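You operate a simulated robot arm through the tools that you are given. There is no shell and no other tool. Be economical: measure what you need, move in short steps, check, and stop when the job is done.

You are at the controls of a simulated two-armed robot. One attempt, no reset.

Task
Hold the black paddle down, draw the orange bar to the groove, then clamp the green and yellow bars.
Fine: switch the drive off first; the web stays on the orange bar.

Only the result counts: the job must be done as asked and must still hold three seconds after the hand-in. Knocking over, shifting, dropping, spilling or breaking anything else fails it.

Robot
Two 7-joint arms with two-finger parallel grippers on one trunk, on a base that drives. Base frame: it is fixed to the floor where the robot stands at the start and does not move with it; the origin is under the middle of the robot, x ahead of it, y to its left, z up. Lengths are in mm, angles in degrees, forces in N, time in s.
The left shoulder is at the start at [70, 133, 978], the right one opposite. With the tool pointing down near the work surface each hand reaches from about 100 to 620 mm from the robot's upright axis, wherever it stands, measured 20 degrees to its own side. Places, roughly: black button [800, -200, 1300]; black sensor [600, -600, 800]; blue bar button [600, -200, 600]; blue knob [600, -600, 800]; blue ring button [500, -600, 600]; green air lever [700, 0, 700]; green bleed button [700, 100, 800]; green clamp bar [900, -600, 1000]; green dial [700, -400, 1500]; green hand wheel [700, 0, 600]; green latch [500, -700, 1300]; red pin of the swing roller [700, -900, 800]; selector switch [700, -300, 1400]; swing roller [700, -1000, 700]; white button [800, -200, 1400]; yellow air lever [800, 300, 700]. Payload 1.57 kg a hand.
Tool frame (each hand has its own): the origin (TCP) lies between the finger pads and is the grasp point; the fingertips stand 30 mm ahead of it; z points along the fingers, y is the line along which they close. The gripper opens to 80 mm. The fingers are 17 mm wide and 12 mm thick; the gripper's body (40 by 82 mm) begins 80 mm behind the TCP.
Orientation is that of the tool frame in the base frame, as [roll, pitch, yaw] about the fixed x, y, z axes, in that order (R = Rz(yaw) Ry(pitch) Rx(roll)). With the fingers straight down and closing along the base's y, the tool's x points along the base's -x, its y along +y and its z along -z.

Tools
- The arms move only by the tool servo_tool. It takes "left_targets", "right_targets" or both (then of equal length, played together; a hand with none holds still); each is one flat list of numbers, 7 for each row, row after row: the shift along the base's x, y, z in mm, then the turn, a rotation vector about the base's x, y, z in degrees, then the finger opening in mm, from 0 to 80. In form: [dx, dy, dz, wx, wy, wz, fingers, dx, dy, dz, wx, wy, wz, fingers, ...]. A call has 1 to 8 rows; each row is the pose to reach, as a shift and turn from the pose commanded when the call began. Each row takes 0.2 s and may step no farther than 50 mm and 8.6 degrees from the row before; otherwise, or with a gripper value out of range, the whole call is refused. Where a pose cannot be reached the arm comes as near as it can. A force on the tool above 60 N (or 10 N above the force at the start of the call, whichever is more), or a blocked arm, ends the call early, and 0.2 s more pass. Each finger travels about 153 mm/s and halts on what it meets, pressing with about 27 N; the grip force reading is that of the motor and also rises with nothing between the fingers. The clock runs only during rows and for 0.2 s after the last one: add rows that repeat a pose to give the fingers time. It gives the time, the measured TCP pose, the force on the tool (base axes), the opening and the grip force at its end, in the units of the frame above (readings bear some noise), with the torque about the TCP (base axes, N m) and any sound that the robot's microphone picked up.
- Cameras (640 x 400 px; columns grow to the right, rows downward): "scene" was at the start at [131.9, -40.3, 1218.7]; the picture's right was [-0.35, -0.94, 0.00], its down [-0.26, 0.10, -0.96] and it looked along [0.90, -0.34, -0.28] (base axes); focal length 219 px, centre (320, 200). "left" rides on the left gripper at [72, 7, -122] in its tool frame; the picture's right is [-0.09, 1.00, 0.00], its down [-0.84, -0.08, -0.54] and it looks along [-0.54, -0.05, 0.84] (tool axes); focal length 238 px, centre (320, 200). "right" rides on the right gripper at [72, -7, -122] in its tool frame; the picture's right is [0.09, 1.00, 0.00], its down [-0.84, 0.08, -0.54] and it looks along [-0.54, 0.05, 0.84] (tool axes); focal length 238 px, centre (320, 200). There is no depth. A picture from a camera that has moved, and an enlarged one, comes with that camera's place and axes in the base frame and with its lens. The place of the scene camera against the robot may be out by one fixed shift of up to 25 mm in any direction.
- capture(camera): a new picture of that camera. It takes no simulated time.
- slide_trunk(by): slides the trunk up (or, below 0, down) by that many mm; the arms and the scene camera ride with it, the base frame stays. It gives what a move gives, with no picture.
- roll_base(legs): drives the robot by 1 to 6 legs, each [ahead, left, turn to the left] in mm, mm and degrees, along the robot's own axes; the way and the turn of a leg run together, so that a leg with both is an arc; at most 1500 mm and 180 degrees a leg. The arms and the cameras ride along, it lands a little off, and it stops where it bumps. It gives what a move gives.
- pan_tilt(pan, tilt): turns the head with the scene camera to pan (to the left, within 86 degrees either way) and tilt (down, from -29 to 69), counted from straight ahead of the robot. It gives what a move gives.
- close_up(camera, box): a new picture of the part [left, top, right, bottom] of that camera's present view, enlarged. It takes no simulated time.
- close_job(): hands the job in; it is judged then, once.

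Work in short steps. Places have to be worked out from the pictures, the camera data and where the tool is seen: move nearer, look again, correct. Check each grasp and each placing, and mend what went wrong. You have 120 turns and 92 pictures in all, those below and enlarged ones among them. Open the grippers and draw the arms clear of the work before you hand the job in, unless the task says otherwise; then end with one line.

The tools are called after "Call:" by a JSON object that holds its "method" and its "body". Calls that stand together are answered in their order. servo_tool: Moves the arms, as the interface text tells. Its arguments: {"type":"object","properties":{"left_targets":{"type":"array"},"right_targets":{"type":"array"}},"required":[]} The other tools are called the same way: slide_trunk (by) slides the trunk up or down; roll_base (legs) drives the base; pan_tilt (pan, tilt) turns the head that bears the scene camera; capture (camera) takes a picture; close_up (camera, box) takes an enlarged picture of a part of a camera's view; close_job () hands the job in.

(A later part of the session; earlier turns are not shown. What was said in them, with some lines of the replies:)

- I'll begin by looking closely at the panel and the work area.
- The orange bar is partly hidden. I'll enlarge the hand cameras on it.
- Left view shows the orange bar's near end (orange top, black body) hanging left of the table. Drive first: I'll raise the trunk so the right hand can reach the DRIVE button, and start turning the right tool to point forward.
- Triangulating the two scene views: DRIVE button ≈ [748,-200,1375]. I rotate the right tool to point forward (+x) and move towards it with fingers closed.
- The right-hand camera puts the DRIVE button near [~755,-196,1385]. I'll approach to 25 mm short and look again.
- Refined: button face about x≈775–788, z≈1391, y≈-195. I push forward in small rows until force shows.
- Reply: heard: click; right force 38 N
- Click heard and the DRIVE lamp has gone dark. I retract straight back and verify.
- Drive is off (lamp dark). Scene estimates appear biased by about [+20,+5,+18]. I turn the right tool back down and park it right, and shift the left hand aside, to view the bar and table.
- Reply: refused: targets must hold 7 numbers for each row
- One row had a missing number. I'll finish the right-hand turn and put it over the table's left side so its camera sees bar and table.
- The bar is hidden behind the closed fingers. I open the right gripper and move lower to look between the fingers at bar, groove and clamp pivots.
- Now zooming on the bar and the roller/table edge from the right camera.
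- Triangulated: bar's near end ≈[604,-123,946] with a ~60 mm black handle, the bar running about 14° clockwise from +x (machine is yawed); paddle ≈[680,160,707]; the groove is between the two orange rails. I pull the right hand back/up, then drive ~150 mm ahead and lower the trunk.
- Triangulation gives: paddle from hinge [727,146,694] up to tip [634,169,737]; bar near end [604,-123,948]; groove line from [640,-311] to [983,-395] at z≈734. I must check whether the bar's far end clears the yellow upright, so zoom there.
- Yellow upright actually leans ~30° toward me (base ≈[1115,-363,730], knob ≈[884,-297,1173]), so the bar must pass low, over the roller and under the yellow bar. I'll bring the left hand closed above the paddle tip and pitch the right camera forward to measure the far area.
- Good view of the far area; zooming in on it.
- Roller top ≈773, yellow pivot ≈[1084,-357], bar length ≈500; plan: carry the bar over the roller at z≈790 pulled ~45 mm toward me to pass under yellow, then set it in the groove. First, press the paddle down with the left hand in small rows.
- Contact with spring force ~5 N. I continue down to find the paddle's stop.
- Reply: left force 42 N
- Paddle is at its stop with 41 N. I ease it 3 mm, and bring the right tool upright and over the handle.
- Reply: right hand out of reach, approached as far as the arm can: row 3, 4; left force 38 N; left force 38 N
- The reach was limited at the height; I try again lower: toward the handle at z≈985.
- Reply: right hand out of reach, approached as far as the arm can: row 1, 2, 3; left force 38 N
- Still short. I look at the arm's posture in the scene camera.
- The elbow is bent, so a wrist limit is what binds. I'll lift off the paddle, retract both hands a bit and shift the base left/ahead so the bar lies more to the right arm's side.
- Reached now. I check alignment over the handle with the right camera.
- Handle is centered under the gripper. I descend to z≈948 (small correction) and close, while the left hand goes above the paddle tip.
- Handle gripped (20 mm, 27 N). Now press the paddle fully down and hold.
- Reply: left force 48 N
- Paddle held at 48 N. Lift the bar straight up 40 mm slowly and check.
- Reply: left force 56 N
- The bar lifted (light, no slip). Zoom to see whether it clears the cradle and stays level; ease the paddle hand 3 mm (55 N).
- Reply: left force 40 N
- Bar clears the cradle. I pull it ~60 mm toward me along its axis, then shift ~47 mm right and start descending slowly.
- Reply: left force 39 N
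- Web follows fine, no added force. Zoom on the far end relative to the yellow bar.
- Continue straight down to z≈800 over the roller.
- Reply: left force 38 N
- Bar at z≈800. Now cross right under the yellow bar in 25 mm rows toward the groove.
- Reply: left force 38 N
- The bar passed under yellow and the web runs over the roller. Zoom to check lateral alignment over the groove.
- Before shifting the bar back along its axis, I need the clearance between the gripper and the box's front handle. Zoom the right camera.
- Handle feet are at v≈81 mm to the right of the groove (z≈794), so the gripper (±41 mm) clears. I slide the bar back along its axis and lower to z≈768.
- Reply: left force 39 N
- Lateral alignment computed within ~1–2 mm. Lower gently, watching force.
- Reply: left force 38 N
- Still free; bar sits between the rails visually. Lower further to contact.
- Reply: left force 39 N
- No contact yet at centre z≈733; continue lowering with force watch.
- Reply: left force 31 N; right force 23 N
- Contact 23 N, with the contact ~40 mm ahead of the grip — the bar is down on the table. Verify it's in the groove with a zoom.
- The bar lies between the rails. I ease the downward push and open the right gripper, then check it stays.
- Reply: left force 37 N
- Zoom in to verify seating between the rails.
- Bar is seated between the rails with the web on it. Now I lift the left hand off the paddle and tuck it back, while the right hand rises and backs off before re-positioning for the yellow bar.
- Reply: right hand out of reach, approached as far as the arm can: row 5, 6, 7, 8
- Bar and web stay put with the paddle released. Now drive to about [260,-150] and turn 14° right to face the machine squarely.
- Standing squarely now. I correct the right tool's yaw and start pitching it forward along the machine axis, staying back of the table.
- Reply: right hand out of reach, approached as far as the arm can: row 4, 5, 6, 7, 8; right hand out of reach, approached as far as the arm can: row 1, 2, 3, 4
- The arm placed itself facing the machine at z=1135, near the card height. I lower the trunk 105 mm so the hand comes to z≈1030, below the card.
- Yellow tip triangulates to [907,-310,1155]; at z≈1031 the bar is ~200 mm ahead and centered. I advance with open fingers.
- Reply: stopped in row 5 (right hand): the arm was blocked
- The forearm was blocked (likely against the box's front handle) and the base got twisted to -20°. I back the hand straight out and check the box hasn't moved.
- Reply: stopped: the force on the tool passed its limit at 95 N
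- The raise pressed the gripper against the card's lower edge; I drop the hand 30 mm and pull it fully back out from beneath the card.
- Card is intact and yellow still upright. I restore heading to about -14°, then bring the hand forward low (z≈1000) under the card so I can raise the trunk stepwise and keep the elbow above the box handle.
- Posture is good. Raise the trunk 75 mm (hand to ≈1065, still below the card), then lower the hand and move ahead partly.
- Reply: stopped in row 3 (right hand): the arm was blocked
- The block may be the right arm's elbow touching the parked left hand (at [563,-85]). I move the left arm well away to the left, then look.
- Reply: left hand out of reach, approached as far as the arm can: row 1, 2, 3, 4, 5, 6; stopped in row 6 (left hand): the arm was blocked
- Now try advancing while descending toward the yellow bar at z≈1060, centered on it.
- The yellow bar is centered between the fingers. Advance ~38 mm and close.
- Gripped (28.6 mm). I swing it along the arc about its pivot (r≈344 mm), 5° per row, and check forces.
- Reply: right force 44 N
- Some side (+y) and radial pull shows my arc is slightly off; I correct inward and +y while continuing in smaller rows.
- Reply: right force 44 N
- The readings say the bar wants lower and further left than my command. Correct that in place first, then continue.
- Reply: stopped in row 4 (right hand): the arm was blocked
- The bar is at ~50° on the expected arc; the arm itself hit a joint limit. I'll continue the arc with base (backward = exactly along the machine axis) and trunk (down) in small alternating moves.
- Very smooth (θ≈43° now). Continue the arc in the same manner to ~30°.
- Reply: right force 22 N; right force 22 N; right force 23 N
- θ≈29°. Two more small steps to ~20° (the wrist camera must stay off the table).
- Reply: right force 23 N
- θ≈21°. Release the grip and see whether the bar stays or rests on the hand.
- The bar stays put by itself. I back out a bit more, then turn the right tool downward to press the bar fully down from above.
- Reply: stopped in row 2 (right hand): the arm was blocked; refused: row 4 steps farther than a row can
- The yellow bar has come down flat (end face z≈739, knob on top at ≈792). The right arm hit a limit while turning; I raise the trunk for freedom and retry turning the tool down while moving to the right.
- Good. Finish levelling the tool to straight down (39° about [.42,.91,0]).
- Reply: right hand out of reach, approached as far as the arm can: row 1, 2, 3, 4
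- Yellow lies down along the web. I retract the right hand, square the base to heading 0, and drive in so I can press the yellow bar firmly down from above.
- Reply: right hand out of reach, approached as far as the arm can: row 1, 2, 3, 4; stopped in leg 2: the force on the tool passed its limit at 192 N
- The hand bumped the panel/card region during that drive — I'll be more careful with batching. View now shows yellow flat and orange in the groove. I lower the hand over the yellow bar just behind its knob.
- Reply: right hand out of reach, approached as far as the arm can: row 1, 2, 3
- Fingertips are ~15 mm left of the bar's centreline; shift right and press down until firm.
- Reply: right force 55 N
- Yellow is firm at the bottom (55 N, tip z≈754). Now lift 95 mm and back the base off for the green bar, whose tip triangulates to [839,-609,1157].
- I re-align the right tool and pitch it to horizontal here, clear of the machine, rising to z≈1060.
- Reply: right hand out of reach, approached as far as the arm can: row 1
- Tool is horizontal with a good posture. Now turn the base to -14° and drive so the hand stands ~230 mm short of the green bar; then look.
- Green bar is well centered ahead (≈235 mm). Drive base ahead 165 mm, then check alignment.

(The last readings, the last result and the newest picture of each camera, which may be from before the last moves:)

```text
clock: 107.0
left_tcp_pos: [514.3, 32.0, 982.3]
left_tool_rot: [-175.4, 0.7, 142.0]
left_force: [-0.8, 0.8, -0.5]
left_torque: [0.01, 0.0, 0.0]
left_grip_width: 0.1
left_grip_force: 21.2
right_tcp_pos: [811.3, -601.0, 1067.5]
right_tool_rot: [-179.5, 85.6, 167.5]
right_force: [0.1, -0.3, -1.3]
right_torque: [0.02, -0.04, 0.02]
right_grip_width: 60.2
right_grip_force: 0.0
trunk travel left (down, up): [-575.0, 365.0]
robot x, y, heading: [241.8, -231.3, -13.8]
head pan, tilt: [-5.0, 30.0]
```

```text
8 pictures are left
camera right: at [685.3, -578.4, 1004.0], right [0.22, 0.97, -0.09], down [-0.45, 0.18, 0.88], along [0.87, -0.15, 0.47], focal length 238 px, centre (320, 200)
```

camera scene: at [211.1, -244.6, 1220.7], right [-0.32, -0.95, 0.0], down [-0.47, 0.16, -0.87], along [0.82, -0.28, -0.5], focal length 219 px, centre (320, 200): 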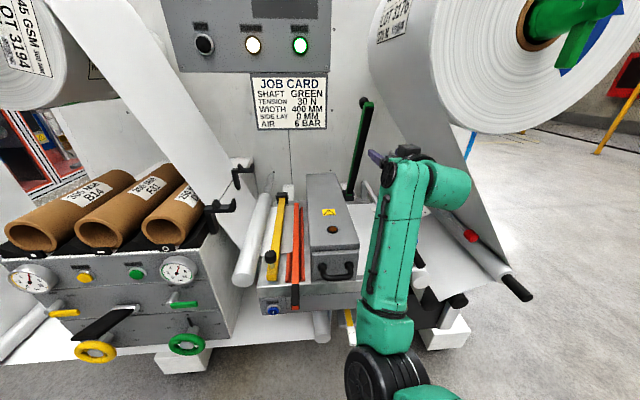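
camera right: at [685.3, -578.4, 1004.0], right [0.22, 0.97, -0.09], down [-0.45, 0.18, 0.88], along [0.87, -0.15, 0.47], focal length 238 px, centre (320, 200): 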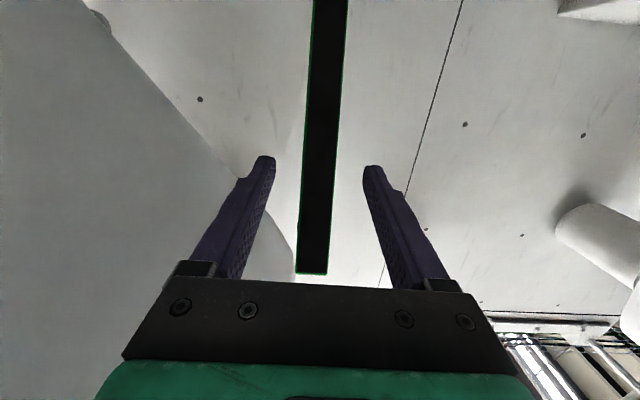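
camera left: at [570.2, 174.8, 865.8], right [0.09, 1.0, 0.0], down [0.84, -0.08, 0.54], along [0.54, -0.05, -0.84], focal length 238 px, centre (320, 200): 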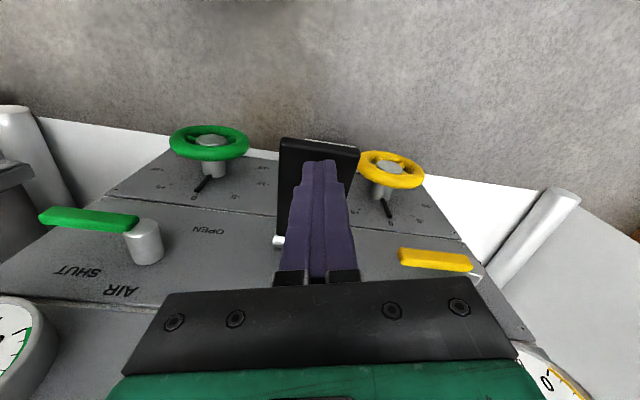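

Well centered. Extend the arm 70 mm and close on the green bar.

Call:
{"method": "servo_tool", "body": {"right_targets": [30, -8, 0, 0, 0, 0, 60, 60, -15, 0, 0, 0, 0, 60, 70, -18, 0, 0, 0, 0, 60, 70, -18, 0, 0, 0, 0, 30, 70, -18, 0, 0, 0, 0, 10, 70, -18, 0, 0, 0, 0, 10]}}

```text
clock: 108.4
left_tcp_pos: [514.8, 33.1, 982.3]
left_tool_rot: [-175.3, 0.9, 141.9]
left_force: [0.2, 0.5, -0.2]
left_torque: [0.0, -0.02, 0.01]
left_grip_width: 0.0
left_grip_force: 21.9
right_tcp_pos: [881.4, -618.2, 1067.2]
right_tool_rot: [-177.6, 85.4, 169.4]
right_force: [0.6, 2.9, -0.9]
right_torque: [-0.61, 0.34, -1.29]
right_grip_width: 27.9
right_grip_force: 38.6
trunk travel left (down, up): [-575.0, 365.0]
robot x, y, heading: [238.9, -236.6, -13.7]
head pan, tilt: [-5.0, 30.0]
```

Gripped (28 mm). Swing the green bar with the same base-back/trunk-down steps.

Call:
{"method": "roll_base", "body": {"legs": [[-15, 0, 0]]}}

Call:
{"method": "slide_trunk", "body": {"by": -7}}

Call:
{"method": "roll_base", "body": {"legs": [[-17, 0, 0]]}}

Call:
{"method": "slide_trunk", "body": {"by": -9}}

```text
clock: 109.2
left_tcp_pos: [503.1, 34.8, 980.8]
left_tool_rot: [-175.2, 0.7, 141.9]
left_force: [-0.8, -0.2, 0.2]
left_torque: [-0.01, 0.04, 0.02]
left_grip_width: 0.2
left_grip_force: 21.2
right_tcp_pos: [870.5, -614.5, 1062.2]
right_tool_rot: [-179.5, 85.0, 167.5]
right_force: [5.9, 5.1, -11.6]
right_torque: [-0.26, 1.35, -1.53]
right_grip_width: 28.0
right_grip_force: 37.9
trunk travel left (down, up): [-575.0, 365.0]
robot x, y, heading: [225.4, -233.7, -13.8]
head pan, tilt: [-5.0, 30.0]
```

```text
clock: 109.7
left_tcp_pos: [497.4, 36.2, 974.6]
left_tool_rot: [-175.4, 0.8, 141.8]
left_force: [0.6, 0.2, 0.0]
left_torque: [0.0, -0.01, 0.03]
left_grip_width: 0.0
left_grip_force: 21.9
right_tcp_pos: [866.0, -613.3, 1059.7]
right_tool_rot: [-177.8, 85.4, 169.2]
right_force: [4.9, 2.1, 5.5]
right_torque: [-1.29, -1.02, -1.27]
right_grip_width: 28.1
right_grip_force: 38.3
trunk travel left (down, up): [-568.0, 372.0]
robot x, y, heading: [228.1, -231.6, -13.7]
head pan, tilt: [-5.0, 30.0]
```

```text
clock: 110.5
left_tcp_pos: [483.8, 39.9, 974.1]
left_tool_rot: [-175.3, 0.7, 141.9]
left_force: [-0.1, 0.2, -0.4]
left_torque: [0.0, -0.03, 0.0]
left_grip_width: 0.1
left_grip_force: 21.8
right_tcp_pos: [853.8, -609.4, 1052.3]
right_tool_rot: [179.8, 84.6, 166.8]
right_force: [2.6, 3.6, -10.0]
right_torque: [-0.32, 1.39, -1.65]
right_grip_width: 28.2
right_grip_force: 38.0
trunk travel left (down, up): [-568.0, 372.0]
robot x, y, heading: [212.2, -228.7, -14.1]
head pan, tilt: [-5.0, 30.0]
```

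```text
clock: 111.1
left_tcp_pos: [481.7, 40.7, 966.9]
left_tool_rot: [-175.3, 1.0, 141.9]
left_force: [-0.1, -0.3, -0.2]
left_torque: [-0.01, 0.01, 0.01]
left_grip_width: 0.0
left_grip_force: 21.6
right_tcp_pos: [849.1, -608.8, 1050.3]
right_tool_rot: [-178.2, 85.2, 168.8]
right_force: [1.1, 1.0, 8.8]
right_torque: [-1.33, -1.09, -1.34]
right_grip_width: 28.0
right_grip_force: 38.4
trunk travel left (down, up): [-559.0, 381.0]
robot x, y, heading: [212.5, -222.6, -13.8]
head pan, tilt: [-5.0, 30.0]
```

Forces low, θ≈61°. Continue to ~46°.

Call:
{"method": "roll_base", "body": {"legs": [[-18, 0, 0]]}}

Call:
{"method": "slide_trunk", "body": {"by": -12}}

Call:
{"method": "roll_base", "body": {"legs": [[-20, 0, 0]]}}

Call:
{"method": "slide_trunk", "body": {"by": -15}}

Call:
{"method": "roll_base", "body": {"legs": [[-20, 0, 0]]}}

Call:
{"method": "slide_trunk", "body": {"by": -17}}

```text
clock: 111.9
left_tcp_pos: [466.6, 44.5, 965.1]
left_tool_rot: [-175.4, 0.7, 141.9]
left_force: [1.1, -0.5, -0.5]
left_torque: [-0.03, 0.0, 0.0]
left_grip_width: 0.1
left_grip_force: 21.2
right_tcp_pos: [836.0, -606.2, 1040.4]
right_tool_rot: [179.1, 84.2, 166.3]
right_force: [1.0, 3.5, -8.8]
right_torque: [-0.22, 1.48, -1.78]
right_grip_width: 28.2
right_grip_force: 38.4
trunk travel left (down, up): [-559.0, 381.0]
robot x, y, heading: [192.1, -219.9, -13.8]
head pan, tilt: [-5.0, 30.0]
```

```text
clock: 112.5
left_tcp_pos: [462.5, 46.0, 954.9]
left_tool_rot: [-175.5, 1.1, 141.9]
left_force: [-1.6, -0.5, 0.8]
left_torque: [0.0, -0.04, 0.03]
left_grip_width: 0.0
left_grip_force: 21.6
right_tcp_pos: [829.8, -603.7, 1037.0]
right_tool_rot: [-178.7, 85.0, 168.4]
right_force: [-3.2, 1.7, 12.4]
right_torque: [-1.4, -1.1, -1.48]
right_grip_width: 28.4
right_grip_force: 38.5
trunk travel left (down, up): [-547.0, 393.0]
robot x, y, heading: [192.3, -224.2, -14.1]
head pan, tilt: [-5.0, 30.0]
```

```text
clock: 113.2
left_tcp_pos: [446.0, 49.6, 954.4]
left_tool_rot: [-175.4, 0.8, 141.9]
left_force: [-0.1, 0.2, 0.0]
left_torque: [0.04, 0.02, -0.04]
left_grip_width: 0.0
left_grip_force: 21.1
right_tcp_pos: [815.1, -599.7, 1027.6]
right_tool_rot: [178.5, 83.8, 165.7]
right_force: [-0.2, 3.2, -8.4]
right_torque: [-0.24, 1.54, -1.96]
right_grip_width: 28.7
right_grip_force: 38.8
trunk travel left (down, up): [-547.0, 393.0]
robot x, y, heading: [176.4, -220.8, -14.0]
head pan, tilt: [-5.0, 30.0]
```

```text
clock: 113.9
left_tcp_pos: [440.9, 50.1, 940.1]
left_tool_rot: [-175.5, 1.1, 141.9]
left_force: [0.1, -0.5, -0.2]
left_torque: [0.0, -0.01, 0.0]
left_grip_width: 0.0
left_grip_force: 21.1
right_tcp_pos: [808.6, -598.7, 1020.9]
right_tool_rot: [-179.3, 84.7, 167.6]
right_force: [-6.7, 0.9, 15.2]
right_torque: [-1.4, -1.08, -1.69]
right_grip_width: 28.5
right_grip_force: 39.0
trunk travel left (down, up): [-532.0, 408.0]
robot x, y, heading: [172.4, -219.8, -13.6]
head pan, tilt: [-5.0, 30.0]
```

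```text
clock: 114.7
left_tcp_pos: [426.1, 54.2, 938.6]
left_tool_rot: [-175.5, 0.9, 141.9]
left_force: [-0.4, -0.6, -0.3]
left_torque: [0.0, -0.02, -0.02]
left_grip_width: 0.0
left_grip_force: 21.1
right_tcp_pos: [795.7, -595.1, 1008.5]
right_tool_rot: [178.2, 83.4, 165.2]
right_force: [-1.9, 3.2, -5.1]
right_torque: [-0.28, 1.56, -2.11]
right_grip_width: 28.7
right_grip_force: 39.0
trunk travel left (down, up): [-532.0, 408.0]
robot x, y, heading: [151.3, -216.3, -13.7]
head pan, tilt: [-5.0, 30.0]
```

```text
clock: 115.3
left_tcp_pos: [421.3, 56.4, 921.0]
left_tool_rot: [-175.5, 1.2, 141.7]
left_force: [0.2, -0.6, -0.1]
left_torque: [-0.03, 0.02, 0.02]
left_grip_width: 0.0
left_grip_force: 21.5
right_tcp_pos: [787.7, -593.6, 1001.8]
right_tool_rot: [-179.9, 84.3, 167.1]
right_force: [-9.2, 3.0, 16.1]
right_torque: [-1.41, -1.13, -1.85]
right_grip_width: 28.4
right_grip_force: 38.8
trunk travel left (down, up): [-515.0, 425.0]
robot x, y, heading: [153.2, -214.5, -14.1]
head pan, tilt: [-5.0, 30.0]
```

θ≈48°. Three more pairs to ~38°, then look at clearances to the blue knob/sensor.

Call:
{"method": "roll_base", "body": {"legs": [[-19, 0, 0]]}}

Call:
{"method": "slide_trunk", "body": {"by": -18}}

Call:
{"method": "roll_base", "body": {"legs": [[-18, 0, 0]]}}

Call:
{"method": "slide_trunk", "body": {"by": -19}}

Call:
{"method": "close_up", "body": {"camera": "scene", "box": [260, 100, 480, 320]}}

```text
clock: 116.1
left_tcp_pos: [408.1, 57.6, 922.4]
left_tool_rot: [-175.4, 0.8, 141.9]
left_force: [-0.3, 0.5, -0.6]
left_torque: [-0.04, 0.0, 0.02]
left_grip_width: 0.0
left_grip_force: 21.4
right_tcp_pos: [776.9, -591.2, 988.2]
right_tool_rot: [177.4, 82.9, 164.8]
right_force: [-3.0, 2.5, -6.1]
right_torque: [-0.15, 1.68, -2.3]
right_grip_width: 29.2
right_grip_force: 38.5
trunk travel left (down, up): [-515.0, 425.0]
robot x, y, heading: [132.8, -208.0, -14.1]
head pan, tilt: [-5.0, 30.0]
```

```text
clock: 116.7
left_tcp_pos: [402.4, 59.6, 905.5]
left_tool_rot: [-175.5, 1.2, 142.0]
left_force: [0.0, -0.3, 0.0]
left_torque: [0.01, 0.02, -0.01]
left_grip_width: 0.0
left_grip_force: 21.2
right_tcp_pos: [769.7, -589.8, 980.6]
right_tool_rot: [179.3, 83.9, 166.3]
right_force: [-10.9, 3.7, 15.9]
right_torque: [-1.34, -1.13, -2.03]
right_grip_width: 28.8
right_grip_force: 39.0
trunk travel left (down, up): [-497.0, 443.0]
robot x, y, heading: [132.6, -208.7, -13.9]
head pan, tilt: [-5.0, 30.0]
```

```text
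clock: 117.5
left_tcp_pos: [390.6, 62.0, 902.9]
left_tool_rot: [-175.4, 0.8, 141.9]
left_force: [-0.9, -0.3, -0.6]
left_torque: [0.02, 0.0, 0.01]
left_grip_width: 0.0
left_grip_force: 21.2
right_tcp_pos: [760.4, -586.7, 967.2]
right_tool_rot: [177.0, 82.4, 164.1]
right_force: [-1.1, 1.8, -3.4]
right_torque: [-0.01, 1.17, -2.2]
right_grip_width: 29.0
right_grip_force: 38.8
trunk travel left (down, up): [-497.0, 443.0]
robot x, y, heading: [118.0, -202.0, -13.7]
head pan, tilt: [-5.0, 30.0]
```

```text
clock: 118.2
left_tcp_pos: [386.4, 65.4, 886.7]
left_tool_rot: [-175.5, 1.2, 141.9]
left_force: [-0.8, -0.2, 0.2]
left_torque: [0.01, -0.01, 0.0]
left_grip_width: 0.1
left_grip_force: 21.1
right_tcp_pos: [753.6, -584.5, 958.7]
right_tool_rot: [179.4, 83.4, 166.4]
right_force: [-7.8, 4.1, 15.7]
right_torque: [-1.75, -2.35, -3.13]
right_grip_width: 28.7
right_grip_force: 38.0
trunk travel left (down, up): [-478.0, 462.0]
robot x, y, heading: [115.1, -204.8, -14.0]
head pan, tilt: [-5.0, 30.0]
```

```text
1.82 times, centred on (370, 210) of scene
camera zoom: at [240.1, -249.8, 1124.7], right [-0.32, -0.95, 0.0], down [-0.47, 0.16, -0.87], along [0.82, -0.28, -0.49], focal length 398 px, centre (229, 182)
```

zoom: 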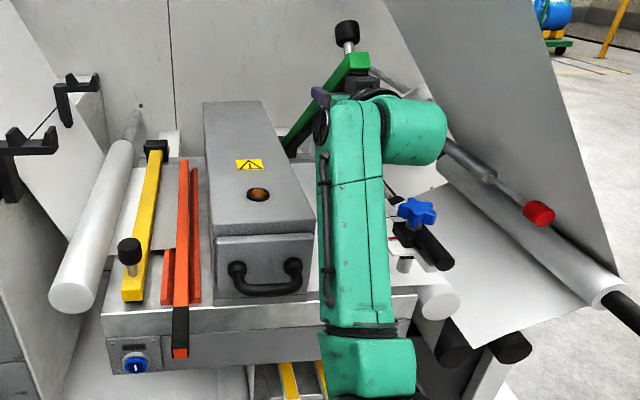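

θ≈39°; the bar's end is getting near the wrist. I pitch the hand up ~14° about the grip (wrist lower) to keep clearance.

Call:
{"method": "servo_tool", "body": {"right_targets": [0, 0, 0, -1.7, -6.8, 0, 10, 0, 0, 0, -3.4, -13.6, 0, 10, 0, 0, 0, -3.4, -13.6, 0, 10]}}

```text
clock: 119.0
left_tcp_pos: [386.4, 64.6, 886.0]
left_tool_rot: [-175.5, 1.1, 141.8]
left_force: [0.3, 0.3, 0.6]
left_torque: [-0.04, 0.02, 0.02]
left_grip_width: 0.1
left_grip_force: 21.3
right_tcp_pos: [756.7, -586.4, 952.1]
right_tool_rot: [0.9, 83.3, -11.8]
right_force: [-15.4, 4.6, 5.7]
right_torque: [0.23, 1.27, -2.03]
right_grip_width: 28.9
right_grip_force: 38.8
trunk travel left (down, up): [-478.0, 462.0]
robot x, y, heading: [117.6, -205.1, -13.6]
head pan, tilt: [-5.0, 30.0]
```

Good clearance again. Continue to ~25°.

Call:
{"method": "roll_base", "body": {"legs": [[-18, 0, 0]]}}

Call:
{"method": "slide_trunk", "body": {"by": -19}}

Call:
{"method": "roll_base", "body": {"legs": [[-17, 0, 0]]}}

Call:
{"method": "slide_trunk", "body": {"by": -21}}

Call:
{"method": "roll_base", "body": {"legs": [[-14, 0, 0]]}}

Call:
{"method": "slide_trunk", "body": {"by": -21}}

```text
clock: 119.8
left_tcp_pos: [375.8, 64.7, 883.0]
left_tool_rot: [-175.2, 0.5, 141.9]
left_force: [0.0, -0.6, -1.0]
left_torque: [-0.03, 0.0, 0.02]
left_grip_width: 0.0
left_grip_force: 21.3
right_tcp_pos: [747.7, -583.0, 940.8]
right_tool_rot: [2.0, 84.5, -10.6]
right_force: [9.7, -0.1, -13.8]
right_torque: [0.2, 1.4, -2.16]
right_grip_width: 29.1
right_grip_force: 39.5
trunk travel left (down, up): [-478.0, 462.0]
robot x, y, heading: [99.7, -198.0, -13.7]
head pan, tilt: [-5.0, 30.0]
```

```text
clock: 120.4
left_tcp_pos: [369.6, 68.1, 866.0]
left_tool_rot: [-175.5, 0.9, 142.0]
left_force: [-0.6, -0.6, -0.1]
left_torque: [0.03, 0.0, 0.03]
left_grip_width: 0.0
left_grip_force: 21.3
right_tcp_pos: [740.6, -580.4, 930.0]
right_tool_rot: [0.4, 83.6, -12.3]
right_force: [-1.8, 0.0, 5.8]
right_torque: [-1.04, -1.36, -2.01]
right_grip_width: 28.8
right_grip_force: 39.1
trunk travel left (down, up): [-459.0, 481.0]
robot x, y, heading: [99.5, -200.8, -13.7]
head pan, tilt: [-5.0, 30.0]
```

```text
clock: 121.2
left_tcp_pos: [359.4, 69.9, 866.2]
left_tool_rot: [-175.3, 0.5, 141.8]
left_force: [0.6, 1.1, -0.4]
left_torque: [-0.01, 0.01, -0.02]
left_grip_width: 0.0
left_grip_force: 21.1
right_tcp_pos: [731.4, -578.9, 917.5]
right_tool_rot: [3.5, 84.9, -9.2]
right_force: [13.5, -2.2, -13.2]
right_torque: [0.21, 1.35, -2.25]
right_grip_width: 29.4
right_grip_force: 39.1
trunk travel left (down, up): [-459.0, 481.0]
robot x, y, heading: [81.1, -197.2, -14.1]
head pan, tilt: [-5.0, 30.0]
```

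```text
clock: 121.9
left_tcp_pos: [352.6, 72.5, 845.2]
left_tool_rot: [-175.4, 0.8, 141.9]
left_force: [0.1, -0.7, 0.2]
left_torque: [0.0, -0.02, -0.02]
left_grip_width: 0.0
left_grip_force: 21.5
right_tcp_pos: [726.2, -577.2, 905.5]
right_tool_rot: [1.3, 84.3, -11.2]
right_force: [0.2, -0.8, 4.9]
right_torque: [-1.08, -1.4, -2.14]
right_grip_width: 29.4
right_grip_force: 38.9
trunk travel left (down, up): [-438.0, 502.0]
robot x, y, heading: [81.0, -197.3, -14.2]
head pan, tilt: [-5.0, 30.0]
```

```text
clock: 122.6
left_tcp_pos: [344.8, 72.9, 844.5]
left_tool_rot: [-175.4, 0.5, 142.0]
left_force: [-0.1, 0.1, 0.2]
left_torque: [-0.01, -0.03, 0.01]
left_grip_width: 0.1
left_grip_force: 20.8
right_tcp_pos: [718.2, -575.8, 893.8]
right_tool_rot: [5.2, 85.4, -7.4]
right_force: [12.4, -4.1, -12.8]
right_torque: [0.32, 1.38, -2.37]
right_grip_width: 29.4
right_grip_force: 39.2
trunk travel left (down, up): [-438.0, 502.0]
robot x, y, heading: [69.3, -194.2, -13.8]
head pan, tilt: [-5.0, 30.0]
```

```text
clock: 123.3
left_tcp_pos: [341.0, 75.4, 824.6]
left_tool_rot: [-175.6, 0.9, 141.9]
left_force: [0.7, -0.1, 0.7]
left_torque: [-0.01, 0.02, -0.01]
left_grip_width: 0.0
left_grip_force: 20.9
right_tcp_pos: [713.7, -574.8, 880.2]
right_tool_rot: [2.3, 84.6, -10.4]
right_force: [6.3, -2.0, 7.0]
right_torque: [-1.13, -2.78, -3.22]
right_grip_width: 29.5
right_grip_force: 39.5
trunk travel left (down, up): [-417.0, 523.0]
robot x, y, heading: [65.9, -191.7, -14.2]
head pan, tilt: [-5.0, 30.0]
```

θ≈24°. Release and back out.

Call:
{"method": "servo_tool", "body": {"right_targets": [0, 0, 0, 0, 0, 0, 45, 0, 0, 0, 0, 0, 0, 60, 0, 0, 0, 0, 0, 0, 60]}}

Call:
{"method": "roll_base", "body": {"legs": [[-220, 0, 0]]}}

Call:
{"method": "capture", "body": {"camera": "scene"}}

```text
clock: 124.1
left_tcp_pos: [341.0, 75.2, 824.7]
left_tool_rot: [-175.6, 0.8, 142.0]
left_force: [0.4, 0.4, -0.1]
left_torque: [-0.01, -0.03, -0.02]
left_grip_width: 0.0
left_grip_force: 22.0
right_tcp_pos: [715.2, -575.1, 876.3]
right_tool_rot: [4.3, 85.1, -8.1]
right_force: [0.5, 1.0, -0.7]
right_torque: [-0.01, -0.1, -0.01]
right_grip_width: 60.1
right_grip_force: 0.1
trunk travel left (down, up): [-417.0, 523.0]
robot x, y, heading: [66.0, -194.1, -13.9]
head pan, tilt: [-5.0, 30.0]
```

```text
clock: 125.8
left_tcp_pos: [124.7, 128.4, 824.4]
left_tool_rot: [-175.4, 0.9, 142.0]
left_force: [-0.1, 0.1, -0.4]
left_torque: [-0.03, -0.04, -0.02]
left_grip_width: 0.1
left_grip_force: 21.6
right_tcp_pos: [498.5, -520.1, 879.0]
right_tool_rot: [4.1, 85.0, -8.5]
right_force: [-0.8, 0.4, -0.3]
right_torque: [0.0, -0.02, 0.0]
right_grip_width: 59.9
right_grip_force: 0.1
trunk travel left (down, up): [-417.0, 523.0]
robot x, y, heading: [-145.5, -141.5, -13.9]
head pan, tilt: [-5.0, 30.0]
```

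```text
6 pictures are left
camera scene: at [-19.0, -187.5, 1062.8], right [-0.32, -0.95, 0.0], down [-0.47, 0.16, -0.87], along [0.82, -0.28, -0.5], focal length 219 px, centre (320, 200)
```

scene: 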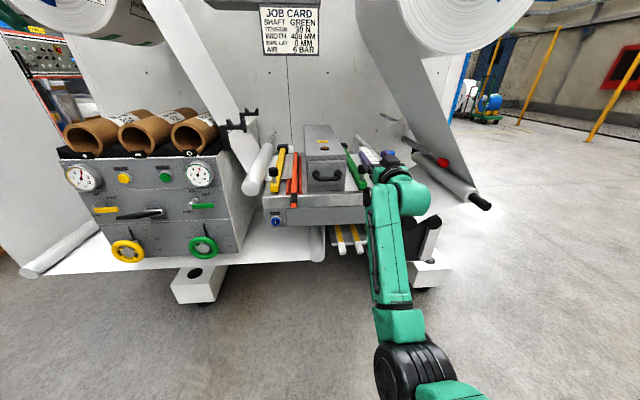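

Zoom on both clamps.

Call:
{"method": "close_up", "body": {"camera": "scene", "box": [240, 110, 400, 230]}}

```text
3.33 times, centred on (320, 170) of scene
camera zoom: at [-19.0, -187.5, 1062.8], right [-0.32, -0.95, 0.0], down [-0.47, 0.16, -0.87], along [0.82, -0.28, -0.5], focal length 729 px, centre (320, 300)
```

zoom: 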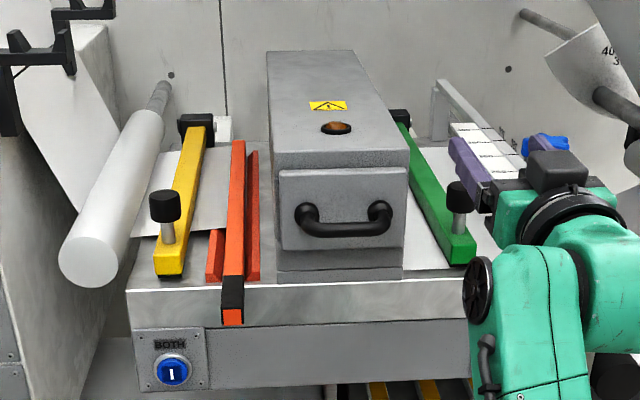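

Both clamp bars lie flat and the orange bar sits between the rails with the web on it. I back off further and check the control panel's state (DRIVE lamp, knobs).

Call:
{"method": "roll_base", "body": {"legs": [[-120, 0, 0]]}}

Call:
{"method": "pan_tilt", "body": {"pan": -2, "tilt": 5}}

Call:
{"method": "close_up", "body": {"camera": "scene", "box": [220, 60, 420, 260]}}

```text
clock: 127.0
left_tcp_pos: [8.6, 157.0, 824.2]
left_tool_rot: [-175.5, 0.9, 142.1]
left_force: [-0.4, 0.4, -0.2]
left_torque: [-0.01, -0.01, 0.02]
left_grip_width: 0.0
left_grip_force: 21.2
right_tcp_pos: [383.5, -490.4, 877.8]
right_tool_rot: [4.0, 85.0, -8.3]
right_force: [-0.6, -0.3, 0.2]
right_torque: [0.03, 0.01, -0.01]
right_grip_width: 60.0
right_grip_force: 0.1
trunk travel left (down, up): [-417.0, 523.0]
robot x, y, heading: [-261.7, -109.9, -14.1]
head pan, tilt: [-5.0, 30.0]
```

```text
clock: 127.9
left_tcp_pos: [8.7, 157.3, 824.9]
left_tool_rot: [-175.5, 0.8, 142.2]
left_force: [0.3, 0.5, -0.4]
left_torque: [0.02, -0.01, 0.01]
left_grip_width: 0.1
left_grip_force: 20.9
right_tcp_pos: [384.9, -491.6, 876.8]
right_tool_rot: [4.0, 85.2, -8.2]
right_force: [0.2, 0.2, 0.3]
right_torque: [0.0, 0.01, 0.03]
right_grip_width: 60.0
right_grip_force: 0.0
trunk travel left (down, up): [-417.0, 523.0]
robot x, y, heading: [-264.4, -110.4, -13.6]
head pan, tilt: [-2.0, 5.0]
```

```text
2.00 times, centred on (320, 160) of scene
camera zoom: at [-130.5, -155.3, 1103.1], right [-0.27, -0.96, 0.0], down [-0.08, 0.02, -1.0], along [0.96, -0.27, -0.09], focal length 438 px, centre (320, 280)
```

zoom: 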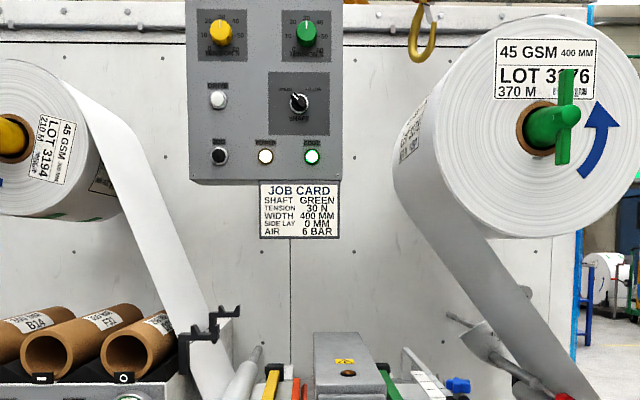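

Drive is off, the settings are unchanged, and both clamps are down. I open both grippers and check once more before handing in.

Call:
{"method": "servo_tool", "body": {"left_targets": [0, 0, 0, 0, 0, 0, 40, 0, 0, 0, 0, 0, 0, 80, 0, 0, 0, 0, 0, 0, 80], "right_targets": [0, 0, 0, 0, 0, 0, 80, 0, 0, 0, 0, 0, 0, 80, 0, 0, 0, 0, 0, 0, 80]}}

Call:
{"method": "close_up", "body": {"camera": "scene", "box": [260, 210, 400, 310]}}

```text
clock: 128.7
left_tcp_pos: [7.6, 157.6, 824.5]
left_tool_rot: [-175.5, 0.8, 142.2]
left_force: [-0.1, 0.4, 0.4]
left_torque: [0.01, -0.01, -0.03]
left_grip_width: 80.1
left_grip_force: 0.1
right_tcp_pos: [385.9, -492.0, 877.5]
right_tool_rot: [4.1, 85.1, -8.3]
right_force: [0.4, 0.4, 0.7]
right_torque: [-0.01, -0.02, 0.01]
right_grip_width: 80.1
right_grip_force: 0.0
trunk travel left (down, up): [-417.0, 523.0]
robot x, y, heading: [-263.7, -111.1, -13.7]
head pan, tilt: [-2.0, 5.0]
```

```text
4.00 times, centred on (330, 260) of scene
camera zoom: at [-130.5, -155.3, 1103.1], right [-0.27, -0.96, 0.0], down [-0.08, 0.02, -1.0], along [0.96, -0.27, -0.09], focal length 875 px, centre (280, -40)
```

zoom: 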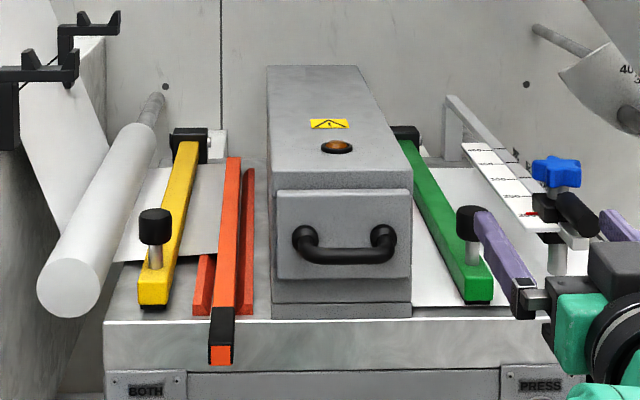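

Yellow and green lie equally flat, the orange bar is in the groove with the web on it, and both arms are clear; I hand in.

Call:
{"method": "close_job", "body": {}}

```text
The job is handed in.
```

I switched the drive off, held the paddle down while drawing the orange bar into the groove with the web still on it, and laid the yellow and green clamp bars flat. I pressed the yellow bar firm at 55 N; the green bar looks just as flat, but I did not press it. Along the way the right hand bumped hard into the job-card and panel area (192 N on one drive), though nothing there looked moved or changed in the last pictures.
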